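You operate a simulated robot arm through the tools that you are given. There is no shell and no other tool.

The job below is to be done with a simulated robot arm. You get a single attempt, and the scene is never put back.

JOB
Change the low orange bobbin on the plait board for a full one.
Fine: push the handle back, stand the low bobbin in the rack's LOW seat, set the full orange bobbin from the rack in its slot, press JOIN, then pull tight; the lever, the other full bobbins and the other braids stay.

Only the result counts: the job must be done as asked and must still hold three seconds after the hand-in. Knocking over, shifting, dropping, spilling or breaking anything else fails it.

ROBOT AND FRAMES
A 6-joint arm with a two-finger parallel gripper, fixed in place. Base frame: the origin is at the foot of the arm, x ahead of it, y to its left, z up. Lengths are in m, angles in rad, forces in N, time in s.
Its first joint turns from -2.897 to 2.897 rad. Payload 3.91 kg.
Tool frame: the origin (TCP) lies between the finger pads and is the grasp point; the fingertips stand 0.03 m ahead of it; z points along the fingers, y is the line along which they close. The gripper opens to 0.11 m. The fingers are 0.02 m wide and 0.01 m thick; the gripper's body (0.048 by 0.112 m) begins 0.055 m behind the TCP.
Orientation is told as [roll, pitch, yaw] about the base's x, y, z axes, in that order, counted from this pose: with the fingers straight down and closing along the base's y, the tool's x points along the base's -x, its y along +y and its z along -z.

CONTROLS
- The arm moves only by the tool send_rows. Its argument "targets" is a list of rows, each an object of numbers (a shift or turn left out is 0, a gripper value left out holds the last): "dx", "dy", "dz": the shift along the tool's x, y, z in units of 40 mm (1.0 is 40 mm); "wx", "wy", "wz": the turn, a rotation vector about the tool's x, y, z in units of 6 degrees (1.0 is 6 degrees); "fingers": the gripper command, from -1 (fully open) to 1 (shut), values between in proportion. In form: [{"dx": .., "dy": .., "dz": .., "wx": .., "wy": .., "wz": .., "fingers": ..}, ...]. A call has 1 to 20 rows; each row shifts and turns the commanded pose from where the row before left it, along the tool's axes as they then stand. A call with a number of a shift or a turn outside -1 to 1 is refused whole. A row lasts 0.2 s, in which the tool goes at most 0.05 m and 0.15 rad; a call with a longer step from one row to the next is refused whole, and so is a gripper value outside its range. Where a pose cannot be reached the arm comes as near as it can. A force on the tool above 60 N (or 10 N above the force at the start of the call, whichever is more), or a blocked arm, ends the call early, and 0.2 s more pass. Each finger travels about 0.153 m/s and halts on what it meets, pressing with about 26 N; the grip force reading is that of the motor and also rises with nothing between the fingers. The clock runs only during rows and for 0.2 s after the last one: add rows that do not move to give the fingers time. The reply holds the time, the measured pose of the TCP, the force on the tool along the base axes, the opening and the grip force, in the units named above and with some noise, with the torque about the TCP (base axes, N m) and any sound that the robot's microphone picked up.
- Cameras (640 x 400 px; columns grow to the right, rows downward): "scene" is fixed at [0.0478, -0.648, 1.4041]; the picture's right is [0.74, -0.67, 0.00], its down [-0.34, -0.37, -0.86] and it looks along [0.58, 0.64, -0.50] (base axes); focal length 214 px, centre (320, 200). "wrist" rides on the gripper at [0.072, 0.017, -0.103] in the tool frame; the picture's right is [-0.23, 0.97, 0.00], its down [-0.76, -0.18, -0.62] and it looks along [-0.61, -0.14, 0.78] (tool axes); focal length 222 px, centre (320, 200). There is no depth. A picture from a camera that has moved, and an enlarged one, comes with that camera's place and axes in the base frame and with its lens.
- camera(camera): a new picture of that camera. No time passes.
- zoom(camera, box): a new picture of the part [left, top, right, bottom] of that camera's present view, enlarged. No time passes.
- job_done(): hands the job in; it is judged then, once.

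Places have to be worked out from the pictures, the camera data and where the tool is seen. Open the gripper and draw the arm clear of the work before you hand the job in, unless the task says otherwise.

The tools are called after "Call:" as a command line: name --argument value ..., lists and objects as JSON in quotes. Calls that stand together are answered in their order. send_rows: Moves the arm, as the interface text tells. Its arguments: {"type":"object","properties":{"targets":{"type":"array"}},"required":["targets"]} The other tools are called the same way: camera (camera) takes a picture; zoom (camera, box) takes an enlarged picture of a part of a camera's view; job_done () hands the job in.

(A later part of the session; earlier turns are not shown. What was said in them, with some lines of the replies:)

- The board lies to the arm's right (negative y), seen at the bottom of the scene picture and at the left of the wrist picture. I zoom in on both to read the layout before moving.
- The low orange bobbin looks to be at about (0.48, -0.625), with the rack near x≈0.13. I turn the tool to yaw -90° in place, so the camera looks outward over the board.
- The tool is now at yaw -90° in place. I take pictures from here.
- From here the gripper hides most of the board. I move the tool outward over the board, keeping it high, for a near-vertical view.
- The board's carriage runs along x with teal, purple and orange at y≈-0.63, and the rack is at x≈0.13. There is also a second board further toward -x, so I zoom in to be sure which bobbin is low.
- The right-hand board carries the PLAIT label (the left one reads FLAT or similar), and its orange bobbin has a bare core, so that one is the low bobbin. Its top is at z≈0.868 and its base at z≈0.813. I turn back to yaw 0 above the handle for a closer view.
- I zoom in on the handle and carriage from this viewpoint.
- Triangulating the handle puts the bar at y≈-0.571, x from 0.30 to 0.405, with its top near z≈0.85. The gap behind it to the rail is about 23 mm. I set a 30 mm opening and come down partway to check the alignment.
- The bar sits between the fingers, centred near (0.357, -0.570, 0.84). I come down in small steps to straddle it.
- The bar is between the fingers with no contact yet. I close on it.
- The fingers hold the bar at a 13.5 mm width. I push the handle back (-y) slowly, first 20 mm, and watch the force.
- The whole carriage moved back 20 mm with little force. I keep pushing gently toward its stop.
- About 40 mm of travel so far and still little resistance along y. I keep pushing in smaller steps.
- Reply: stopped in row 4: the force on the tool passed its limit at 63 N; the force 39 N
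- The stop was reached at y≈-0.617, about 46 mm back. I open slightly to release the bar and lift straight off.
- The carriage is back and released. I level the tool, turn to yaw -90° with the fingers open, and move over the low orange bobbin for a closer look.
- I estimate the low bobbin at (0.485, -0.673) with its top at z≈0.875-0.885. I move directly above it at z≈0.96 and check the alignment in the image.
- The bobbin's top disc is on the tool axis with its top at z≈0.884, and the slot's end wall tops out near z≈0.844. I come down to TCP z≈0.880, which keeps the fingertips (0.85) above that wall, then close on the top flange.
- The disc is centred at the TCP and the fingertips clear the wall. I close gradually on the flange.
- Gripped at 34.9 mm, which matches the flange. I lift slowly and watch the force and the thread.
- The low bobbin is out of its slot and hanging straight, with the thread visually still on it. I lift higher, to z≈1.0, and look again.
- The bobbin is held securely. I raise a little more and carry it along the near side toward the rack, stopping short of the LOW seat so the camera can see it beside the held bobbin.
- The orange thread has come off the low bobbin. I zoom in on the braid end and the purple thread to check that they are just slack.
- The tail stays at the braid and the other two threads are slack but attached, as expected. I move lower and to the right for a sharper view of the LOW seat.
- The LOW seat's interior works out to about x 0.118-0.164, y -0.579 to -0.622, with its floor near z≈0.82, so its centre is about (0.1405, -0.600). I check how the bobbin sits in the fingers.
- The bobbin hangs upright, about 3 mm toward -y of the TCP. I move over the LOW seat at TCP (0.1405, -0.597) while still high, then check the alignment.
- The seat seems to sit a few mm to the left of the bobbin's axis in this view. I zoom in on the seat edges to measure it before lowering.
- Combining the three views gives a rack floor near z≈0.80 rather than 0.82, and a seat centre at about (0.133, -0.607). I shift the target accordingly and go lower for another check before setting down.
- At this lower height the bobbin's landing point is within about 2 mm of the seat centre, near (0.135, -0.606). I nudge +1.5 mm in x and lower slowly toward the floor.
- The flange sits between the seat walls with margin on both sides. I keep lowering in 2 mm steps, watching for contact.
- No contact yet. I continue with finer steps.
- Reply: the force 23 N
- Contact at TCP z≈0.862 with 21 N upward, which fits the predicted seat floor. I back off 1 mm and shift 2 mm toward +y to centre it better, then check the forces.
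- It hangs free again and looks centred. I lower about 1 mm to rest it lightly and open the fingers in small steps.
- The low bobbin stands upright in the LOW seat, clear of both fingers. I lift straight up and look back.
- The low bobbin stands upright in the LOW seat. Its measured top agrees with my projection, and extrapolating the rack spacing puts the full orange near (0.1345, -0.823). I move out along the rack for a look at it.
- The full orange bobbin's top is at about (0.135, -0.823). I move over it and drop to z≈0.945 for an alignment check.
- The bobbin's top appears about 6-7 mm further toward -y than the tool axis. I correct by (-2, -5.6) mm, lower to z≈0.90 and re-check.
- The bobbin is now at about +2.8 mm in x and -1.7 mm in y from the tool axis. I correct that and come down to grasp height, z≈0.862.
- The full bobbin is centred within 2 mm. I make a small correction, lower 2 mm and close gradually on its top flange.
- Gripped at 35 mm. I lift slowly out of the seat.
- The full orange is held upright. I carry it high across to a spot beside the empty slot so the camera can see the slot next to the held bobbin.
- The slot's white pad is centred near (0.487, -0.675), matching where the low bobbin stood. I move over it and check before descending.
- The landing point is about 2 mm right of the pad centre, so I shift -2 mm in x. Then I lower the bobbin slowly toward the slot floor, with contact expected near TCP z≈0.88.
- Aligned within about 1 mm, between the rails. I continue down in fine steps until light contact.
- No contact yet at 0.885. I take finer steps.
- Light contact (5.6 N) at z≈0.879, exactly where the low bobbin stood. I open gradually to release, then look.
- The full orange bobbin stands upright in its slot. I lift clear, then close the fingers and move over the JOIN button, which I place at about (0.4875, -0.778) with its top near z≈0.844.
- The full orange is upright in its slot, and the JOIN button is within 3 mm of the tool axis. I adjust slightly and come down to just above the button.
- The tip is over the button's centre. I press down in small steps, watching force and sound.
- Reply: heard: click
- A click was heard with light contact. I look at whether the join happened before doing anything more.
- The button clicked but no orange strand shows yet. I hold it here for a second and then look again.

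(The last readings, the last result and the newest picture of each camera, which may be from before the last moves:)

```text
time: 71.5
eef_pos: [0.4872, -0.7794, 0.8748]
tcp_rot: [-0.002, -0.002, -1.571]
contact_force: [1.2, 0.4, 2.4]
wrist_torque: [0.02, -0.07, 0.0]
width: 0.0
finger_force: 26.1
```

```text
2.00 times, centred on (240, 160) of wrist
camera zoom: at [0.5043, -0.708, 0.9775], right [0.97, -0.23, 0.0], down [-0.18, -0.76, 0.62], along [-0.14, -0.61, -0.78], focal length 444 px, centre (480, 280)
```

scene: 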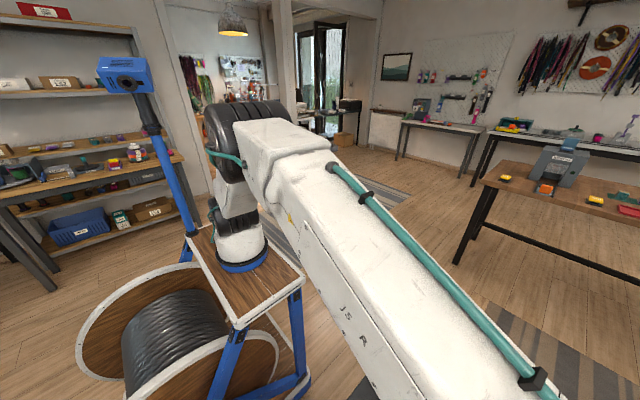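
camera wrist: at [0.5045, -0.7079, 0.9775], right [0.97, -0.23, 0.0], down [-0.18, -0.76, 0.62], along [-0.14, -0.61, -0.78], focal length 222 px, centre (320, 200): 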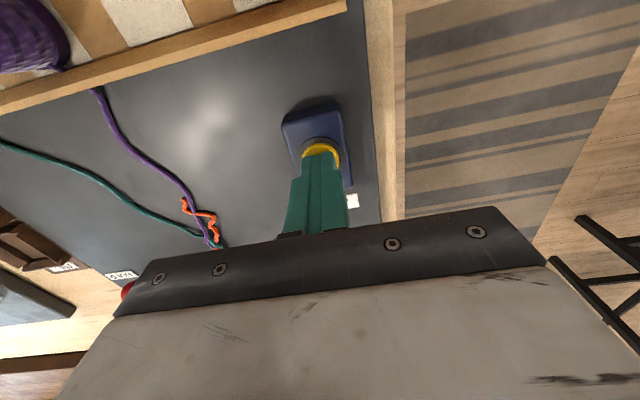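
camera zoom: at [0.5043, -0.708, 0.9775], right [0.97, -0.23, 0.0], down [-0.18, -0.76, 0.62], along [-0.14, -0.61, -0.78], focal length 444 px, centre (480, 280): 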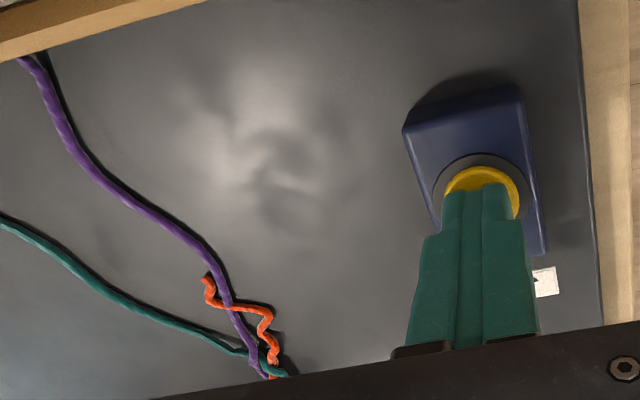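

Still no strand. The contact force is only 2.4 N, so the button may not be pressed all the way; I press a little deeper.

Call:
send_rows --targets '[{"dz": 0.05}, {"dz": 0.03}, {}]'

Call:
zoom --camera "wrist" --box '[80, 60, 400, 260]'

```text
time: 72.3
eef_pos: [0.4882, -0.78, 0.8715]
tcp_rot: [-0.002, 0.001, -1.572]
contact_force: [-2.9, 2.6, 6.5]
wrist_torque: [0.05, 0.07, 0.01]
width: 0.0001
finger_force: 25.8
```

```text
2.00 times, centred on (240, 160) of wrist
camera zoom: at [0.5046, -0.7084, 0.9744], right [0.97, -0.23, 0.0], down [-0.18, -0.76, 0.62], along [-0.14, -0.61, -0.78], focal length 444 px, centre (480, 280)
```

zoom: 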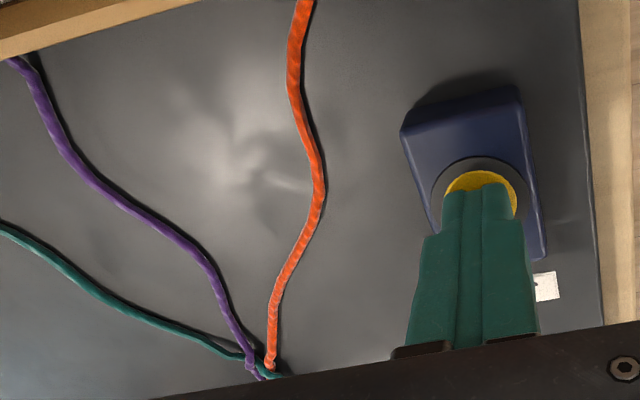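

The orange strand now runs from the new bobbin to the braid, so the join is made. I lift off the button and check everything from above.

Call:
send_rows --targets '[{"dz": -0.2}, {"dz": -0.5}, {"dz": -0.9}, {"dz": -1}, {"dz": -1}, {"dz": -0.6}, {}]'

Call:
camera --camera "wrist"

Call:
zoom --camera "scene" --box '[400, 300, 560, 400]'

```text
time: 73.9
eef_pos: [0.4891, -0.7778, 1.0403]
tcp_rot: [-0.001, 0.0, -1.571]
contact_force: [-0.5, 0.2, 0.5]
wrist_torque: [0.02, 0.03, 0.01]
width: 0.0002
finger_force: 25.8
```

```text
taken
camera wrist: at [0.5057, -0.7065, 1.1434], right [0.97, -0.23, 0.0], down [-0.18, -0.76, 0.62], along [-0.14, -0.61, -0.78], focal length 222 px, centre (320, 200)
```

wrist: 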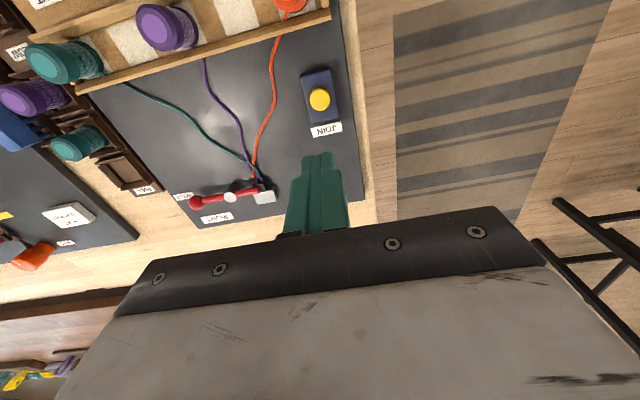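

```text
4.00 times, centred on (480, 350) of scene
camera zoom: at [0.0478, -0.648, 1.4041], right [0.74, -0.67, 0.0], down [-0.34, -0.37, -0.86], along [0.58, 0.64, -0.5], focal length 858 px, centre (-320, -400)
```

zoom: 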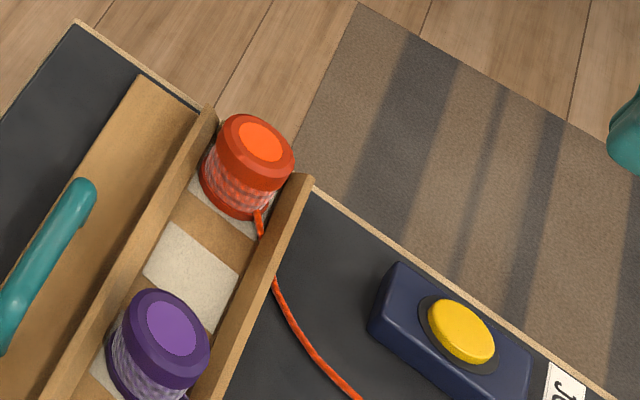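

The joined strand holds and everything stands. I move over the handle at its pushed-back place, about (0.354, -0.617), turning back to yaw 0 with a 30 mm opening.

Call:
send_rows --targets '[{"dx": 0.8, "dy": -0.675, "fingers": 0.45}, {"dx": 0.8, "dy": -0.675}, {"dx": 0.8, "dy": -0.675}, {"dx": 0.8, "dy": -0.675}, {"dx": 0.8, "dy": -0.675}, {}]'

Call:
send_rows --targets '[{"wz": -1}, {"wz": -1}, {"wz": -1}, {"wz": -1}, {"wz": -1}, {"wz": -1}, {"wz": -1}, {"wz": -1}, {"wz": -1}, {"wz": -1}, {"wz": -1}, {"wz": -1}, {"wz": -1}, {"wz": -1}, {"wz": -1}, {}, {"dz": 0.8}, {"dz": 0.8}, {}]'

Call:
camera --camera "wrist"

Call:
zoom --camera "wrist" --box '[220, 40, 420, 220]'

Call:
zoom --camera "scene" --box '[340, 280, 540, 400]'

```text
time: 75.3
eef_pos: [0.3528, -0.6203, 1.0413]
tcp_rot: [-0.002, 0.001, -1.573]
contact_force: [-0.3, -0.2, 0.2]
wrist_torque: [0.01, 0.0, 0.02]
width: 0.0304
finger_force: 0.1
```

```text
time: 79.3
eef_pos: [0.3546, -0.6217, 0.9772]
tcp_rot: [0.001, 0.002, 0.0]
contact_force: [0.9, -0.1, 0.5]
wrist_torque: [-0.01, -0.01, 0.01]
width: 0.0304
finger_force: 0.1
```

```text
taken
camera wrist: at [0.2812, -0.6044, 1.0811], right [0.23, 0.97, 0.0], down [0.76, -0.18, 0.62], along [0.61, -0.14, -0.78], focal length 222 px, centre (320, 200)
```

wrist: 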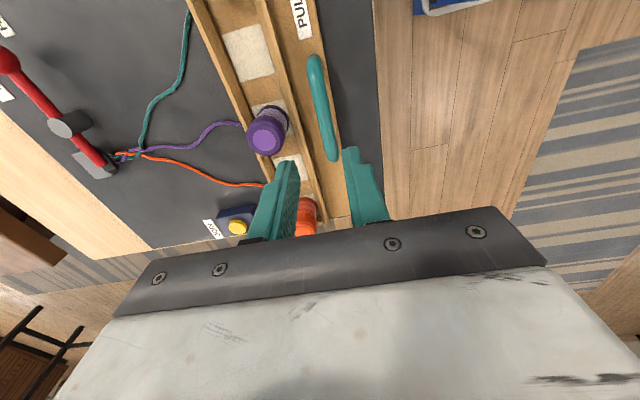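

```text
2.22 times, centred on (320, 130) of wrist
camera zoom: at [0.2812, -0.6044, 1.0811], right [0.23, 0.97, 0.0], down [0.76, -0.18, 0.62], along [0.61, -0.14, -0.78], focal length 494 px, centre (320, 356)
```

zoom: 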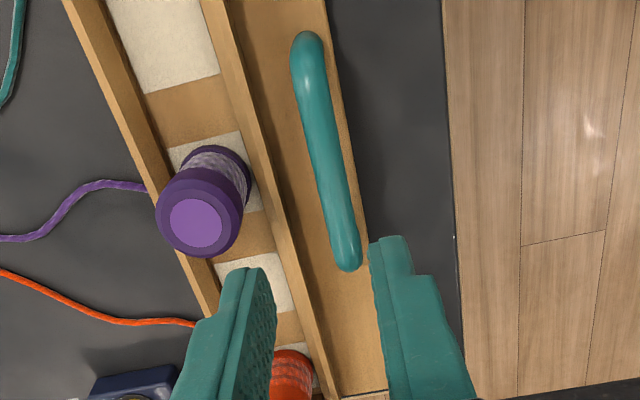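

```text
3.20 times, centred on (440, 340) of scene
camera zoom: at [0.0478, -0.648, 1.4041], right [0.74, -0.67, 0.0], down [-0.34, -0.37, -0.86], along [0.58, 0.64, -0.5], focal length 686 px, centre (-64, -248)
```

zoom: 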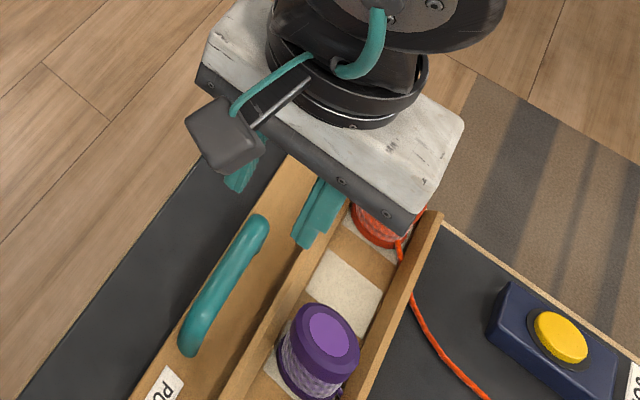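

The handle bar is at y≈-0.616 now. I shift +5 mm in y to centre it and come down to straddle the bar at z≈0.86, as before.

Call:
send_rows --targets '[{"dy": 0.12}, {"dz": 0.6}, {"dz": 0.6}, {"dz": 0.5}, {"dz": 0.4}, {}]'

Call:
zoom --camera "wrist" --box '[220, 60, 420, 240]'

```text
time: 80.7
eef_pos: [0.3517, -0.6163, 0.8901]
tcp_rot: [0.002, 0.003, 0.0]
contact_force: [0.3, -0.1, 0.6]
wrist_torque: [-0.03, 0.02, -0.02]
width: 0.0304
finger_force: 0.0
```

```text
2.22 times, centred on (320, 150) of wrist
camera zoom: at [0.2803, -0.6003, 0.9935], right [0.23, 0.97, 0.0], down [0.76, -0.18, 0.62], along [0.61, -0.14, -0.78], focal length 494 px, centre (320, 311)
```

zoom: 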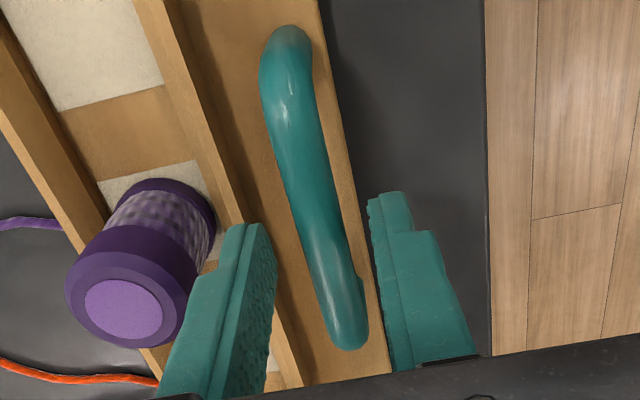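

The bar is centred between the fingers. I finish the descent and close on it.

Call:
send_rows --targets '[{"dz": 0.3}, {"dz": 0.25}, {"dz": 0.18}, {}, {"fingers": 0.6}, {"fingers": 0.75}, {"fingers": 1}, {}, {}]'

Call:
camera --camera "wrist"

```text
time: 82.7
eef_pos: [0.3543, -0.615, 0.861]
tcp_rot: [0.001, 0.001, 0.0]
contact_force: [0.2, -1.0, -0.3]
wrist_torque: [0.0, -0.09, 0.05]
width: 0.0136
finger_force: 44.7
```

```text
taken
camera wrist: at [0.2812, -0.5985, 0.9647], right [0.23, 0.97, 0.0], down [0.76, -0.18, 0.62], along [0.61, -0.14, -0.78], focal length 222 px, centre (320, 200)
```

wrist: 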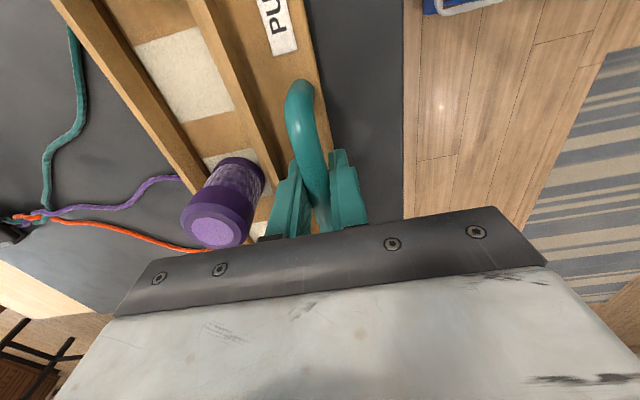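

The bar is gripped at 13.6 mm again. I pull toward +y slowly, 20 mm first.

Call:
send_rows --targets '[{"dy": 0.1}, {"dy": 0.1}, {"dy": 0.1}, {"dy": 0.1}, {"dy": 0.1}, {}]'

Call:
zoom --camera "scene" --box '[340, 280, 540, 400]'

```text
time: 84.1
eef_pos: [0.3544, -0.5951, 0.8611]
tcp_rot: [0.002, 0.002, 0.001]
contact_force: [-2.0, 0.1, -25.3]
wrist_torque: [-0.03, 0.2, 0.04]
width: 0.0135
finger_force: 45.2
```

```text
3.20 times, centred on (440, 340) of scene
camera zoom: at [0.0478, -0.648, 1.4041], right [0.74, -0.67, 0.0], down [-0.34, -0.37, -0.86], along [0.58, 0.64, -0.5], focal length 686 px, centre (-64, -248)
```

zoom: 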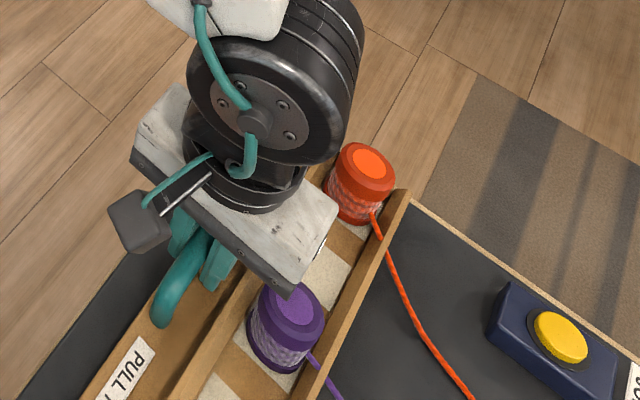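

The carriage and all three bobbins move together; the strands are tightening. I ease down slightly for the vertical load and continue pulling.

Call:
send_rows --targets '[{"dy": 0.1, "dz": 0.02}, {"dy": 0.1}, {"dy": 0.1}, {"dy": 0.1}, {"dy": 0.1}, {}]'

Call:
zoom --camera "scene" --box '[340, 280, 540, 400]'

```text
time: 85.5
eef_pos: [0.3545, -0.5749, 0.863]
tcp_rot: [-0.001, 0.003, -0.002]
contact_force: [1.9, -0.7, -25.6]
wrist_torque: [-0.01, 0.16, 0.07]
width: 0.0135
finger_force: 45.5
```

```text
3.20 times, centred on (440, 340) of scene
camera zoom: at [0.0478, -0.648, 1.4041], right [0.74, -0.67, 0.0], down [-0.34, -0.37, -0.86], along [0.58, 0.64, -0.5], focal length 686 px, centre (-64, -248)
```

zoom: 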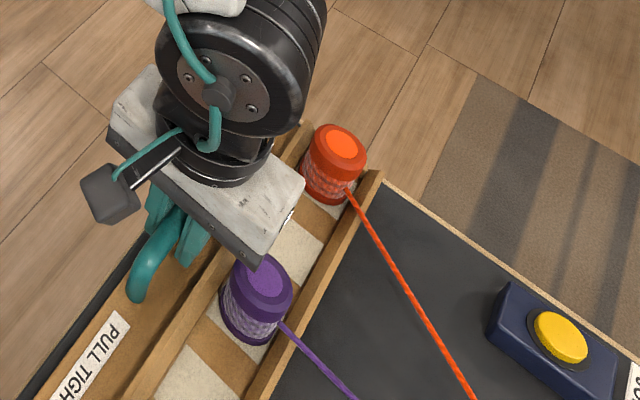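

The strands look nearly straight at y≈-0.575. I pull on in 2 mm steps toward the tight stop.

Call:
send_rows --targets '[{"dy": 0.05, "dz": 0.03}, {"dy": 0.05}, {}]'

Call:
zoom --camera "scene" --box '[340, 280, 540, 400]'

```text
time: 86.3
eef_pos: [0.3531, -0.571, 0.8616]
tcp_rot: [-0.003, 0.002, 0.001]
contact_force: [4.9, -1.7, 6.1]
wrist_torque: [0.0, 0.36, 0.06]
width: 0.0133
finger_force: 45.2
```

```text
3.20 times, centred on (440, 340) of scene
camera zoom: at [0.0478, -0.648, 1.4041], right [0.74, -0.67, 0.0], down [-0.34, -0.37, -0.86], along [0.58, 0.64, -0.5], focal length 686 px, centre (-64, -248)
```

zoom: 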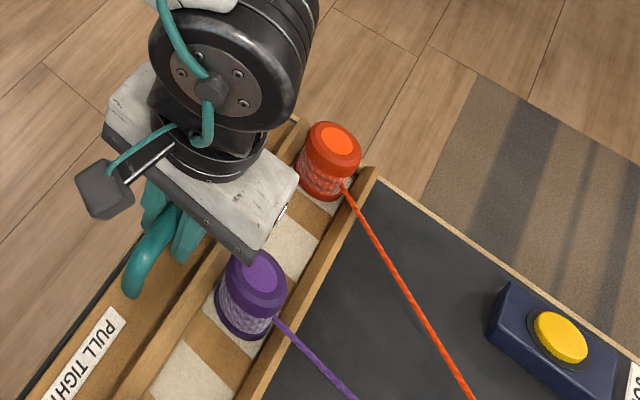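

The carriage is back about where it started and there is no stop felt yet. I pull another couple of mm to seat it.

Call:
send_rows --targets '[{"dy": 0.04}, {"dy": 0.03}, {}]'

```text
time: 87.1
eef_pos: [0.354, -0.5705, 0.8609]
tcp_rot: [-0.007, 0.001, -0.002]
contact_force: [3.6, -20.9, 24.8]
wrist_torque: [0.0, 0.37, 0.07]
width: 0.0134
finger_force: 44.7
```

At the stop now: -21 N along y, and y = -0.5705 as at the start. I open to release the bar.

Call:
send_rows --targets '[{"dy": -0.02}, {"fingers": 0.7}, {"fingers": 0.5}, {"fingers": 0.42}, {}]'

Call:
camera --camera "wrist"

```text
time: 88.3
eef_pos: [0.3546, -0.5706, 0.859]
tcp_rot: [0.0, 0.002, 0.001]
contact_force: [0.4, -0.5, -0.6]
wrist_torque: [0.02, -0.03, 0.0]
width: 0.0318
finger_force: 0.1
```

```text
taken
camera wrist: at [0.2812, -0.5532, 0.963], right [0.23, 0.97, 0.0], down [0.76, -0.18, 0.62], along [0.61, -0.14, -0.78], focal length 222 px, centre (320, 200)
```

wrist: 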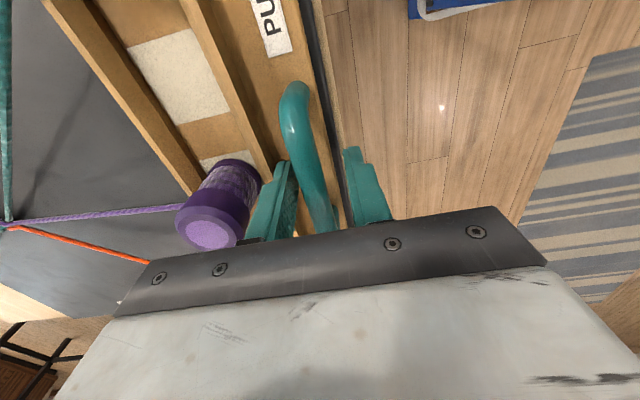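

The bar is released and the strands look straight. I lift straight up, well clear, and open the gripper.

Call:
send_rows --targets '[{"dy": -0.04}, {"dz": -0.3}, {"dz": -0.6}, {"dz": -1}, {"dz": -1}, {"dz": -1}, {"dz": -1}, {"fingers": -1}, {}]'

Call:
camera --camera "wrist"

Call:
zoom --camera "wrist" --box '[80, 20, 360, 220]'

Call:
zoom --camera "scene" --box '[340, 280, 560, 400]'

```text
time: 90.3
eef_pos: [0.3528, -0.5709, 1.06]
tcp_rot: [0.001, 0.002, 0.0]
contact_force: [0.4, -0.8, 0.0]
wrist_torque: [0.01, 0.0, -0.02]
width: 0.1101
finger_force: 0.1
```

```text
taken
camera wrist: at [0.2807, -0.5551, 1.1638], right [0.23, 0.97, 0.0], down [0.76, -0.18, 0.62], along [0.61, -0.14, -0.78], focal length 222 px, centre (320, 200)
```

wrist: 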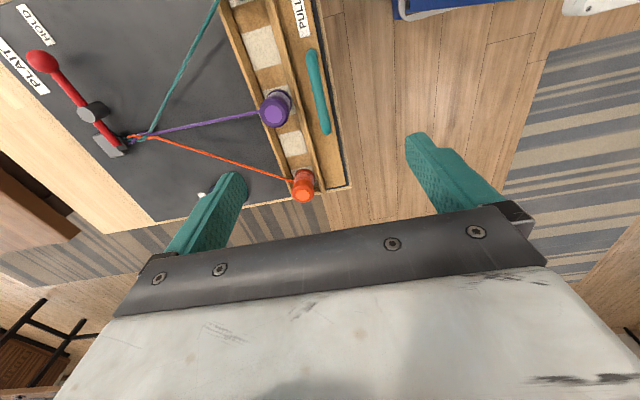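

```text
2.00 times, centred on (220, 120) of wrist
camera zoom: at [0.2807, -0.5551, 1.1638], right [0.23, 0.97, 0.0], down [0.76, -0.18, 0.62], along [0.61, -0.14, -0.78], focal length 444 px, centre (520, 360)
```

zoom: 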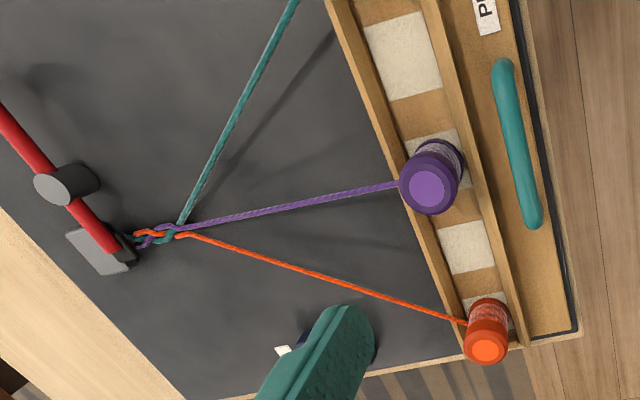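

```text
2.91 times, centred on (450, 340) of scene
camera zoom: at [0.0478, -0.648, 1.4041], right [0.74, -0.67, 0.0], down [-0.34, -0.37, -0.86], along [0.58, 0.64, -0.5], focal length 624 px, centre (-58, -207)
```

zoom: 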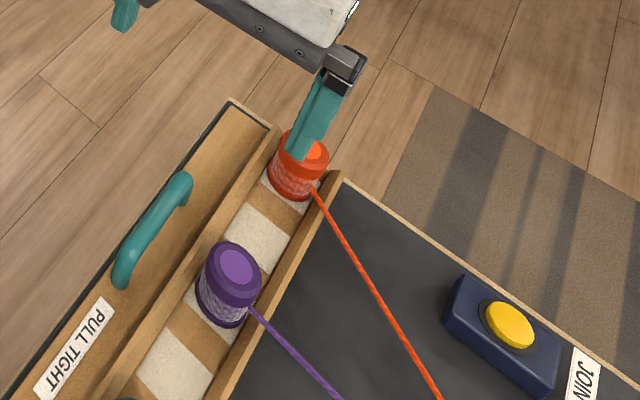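

All three strands are taut, the carriage stays in the tight position, and the bobbins stand. I draw the arm back to the starting area and do a final check of the board and rack.

Call:
send_rows --targets '[{"dz": -0.8}, {"dz": -0.8}, {"dy": 0.9, "dx": 0.3}, {"dy": 0.9, "dx": 0.4}, {"dy": 0.9, "dx": 0.4}, {"dy": 0.9, "dx": 0.4}, {"dy": 0.6, "dx": 0.4}, {}]'

Call:
camera --camera "wrist"

Call:
zoom --camera "wrist" --box '[0, 0, 320, 240]'

Call:
zoom --camera "scene" --box '[340, 280, 560, 400]'

```text
time: 92.1
eef_pos: [0.2765, -0.4028, 1.122]
tcp_rot: [0.0, 0.002, 0.001]
contact_force: [0.3, 0.3, -0.1]
wrist_torque: [0.0, -0.03, 0.03]
width: 0.1099
finger_force: 0.1
```

```text
taken
camera wrist: at [0.2038, -0.3874, 1.2253], right [0.23, 0.97, 0.0], down [0.76, -0.18, 0.62], along [0.61, -0.14, -0.78], focal length 222 px, centre (320, 200)
```

wrist: 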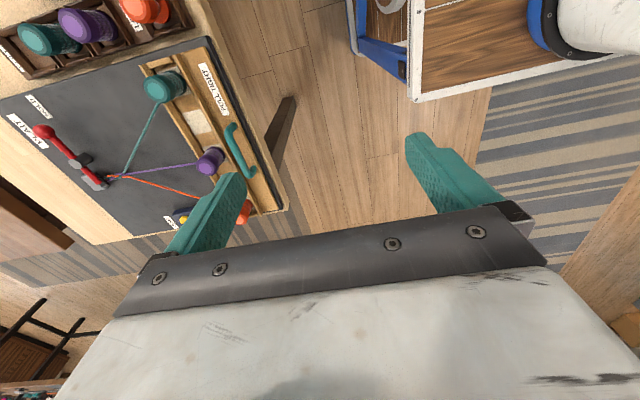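

```text
1.67 times, centred on (160, 120) of wrist
camera zoom: at [0.2038, -0.3874, 1.2253], right [0.23, 0.97, 0.0], down [0.76, -0.18, 0.62], along [0.61, -0.14, -0.78], focal length 370 px, centre (587, 333)
```

zoom: 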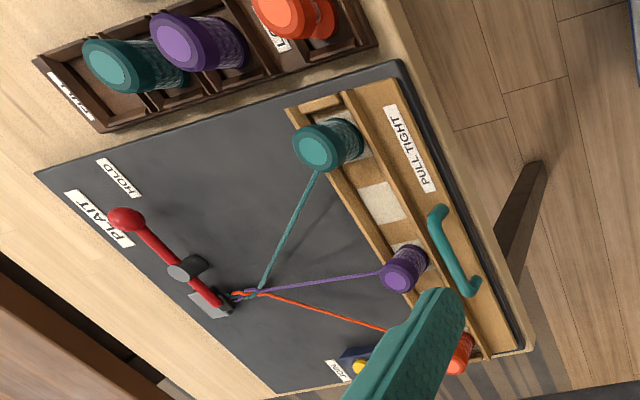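

```text
2.91 times, centred on (450, 340) of scene
camera zoom: at [0.0478, -0.648, 1.4041], right [0.74, -0.67, 0.0], down [-0.34, -0.37, -0.86], along [0.58, 0.64, -0.5], focal length 624 px, centre (-58, -207)
```

zoom: 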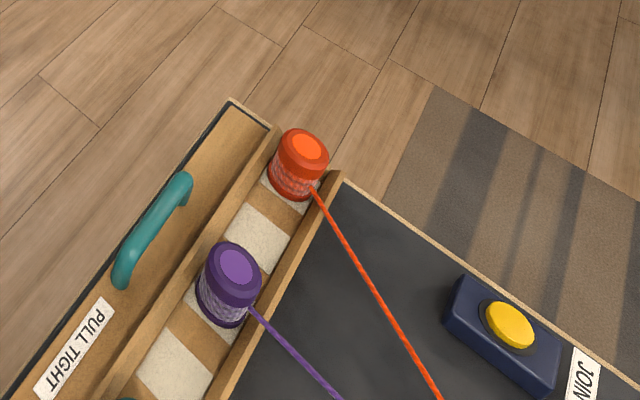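

The final pictures show:
- the full orange bobbin upright in its slot and joined
- all three strands taut, with the handle pulled to its tight stop
- the low bobbin standing in the LOW seat
- the lever and the other full bobbins where they were

The gripper is open and the arm is clear, so I hand the job in.

Call:
job_done

```text
The job is handed in.
```

The low orange bobbin on the PLAIT board has been changed for the full one, and the job is handed in. I don't have the judge's result, only what the last pictures and readings showed.

- **Handle:** I pushed it back about 46 mm to its stop for the change. Afterwards I pulled it tight again, to the stop at its starting position.
- **Low bobbin:** it stands upright in the rack's LOW seat.
- **Full orange bobbin:** it stands upright in the slot the low one came from.
- **JOIN:** the first press clicked but no strand appeared. Pressing about 3 mm deeper made the join, and the new orange strand now runs to the braid.
- **Everything else:** all three strands are taut. The lever, the other full bobbins and the other braids look as they did at the start.

The gripper is open and the arm is clear of the work.
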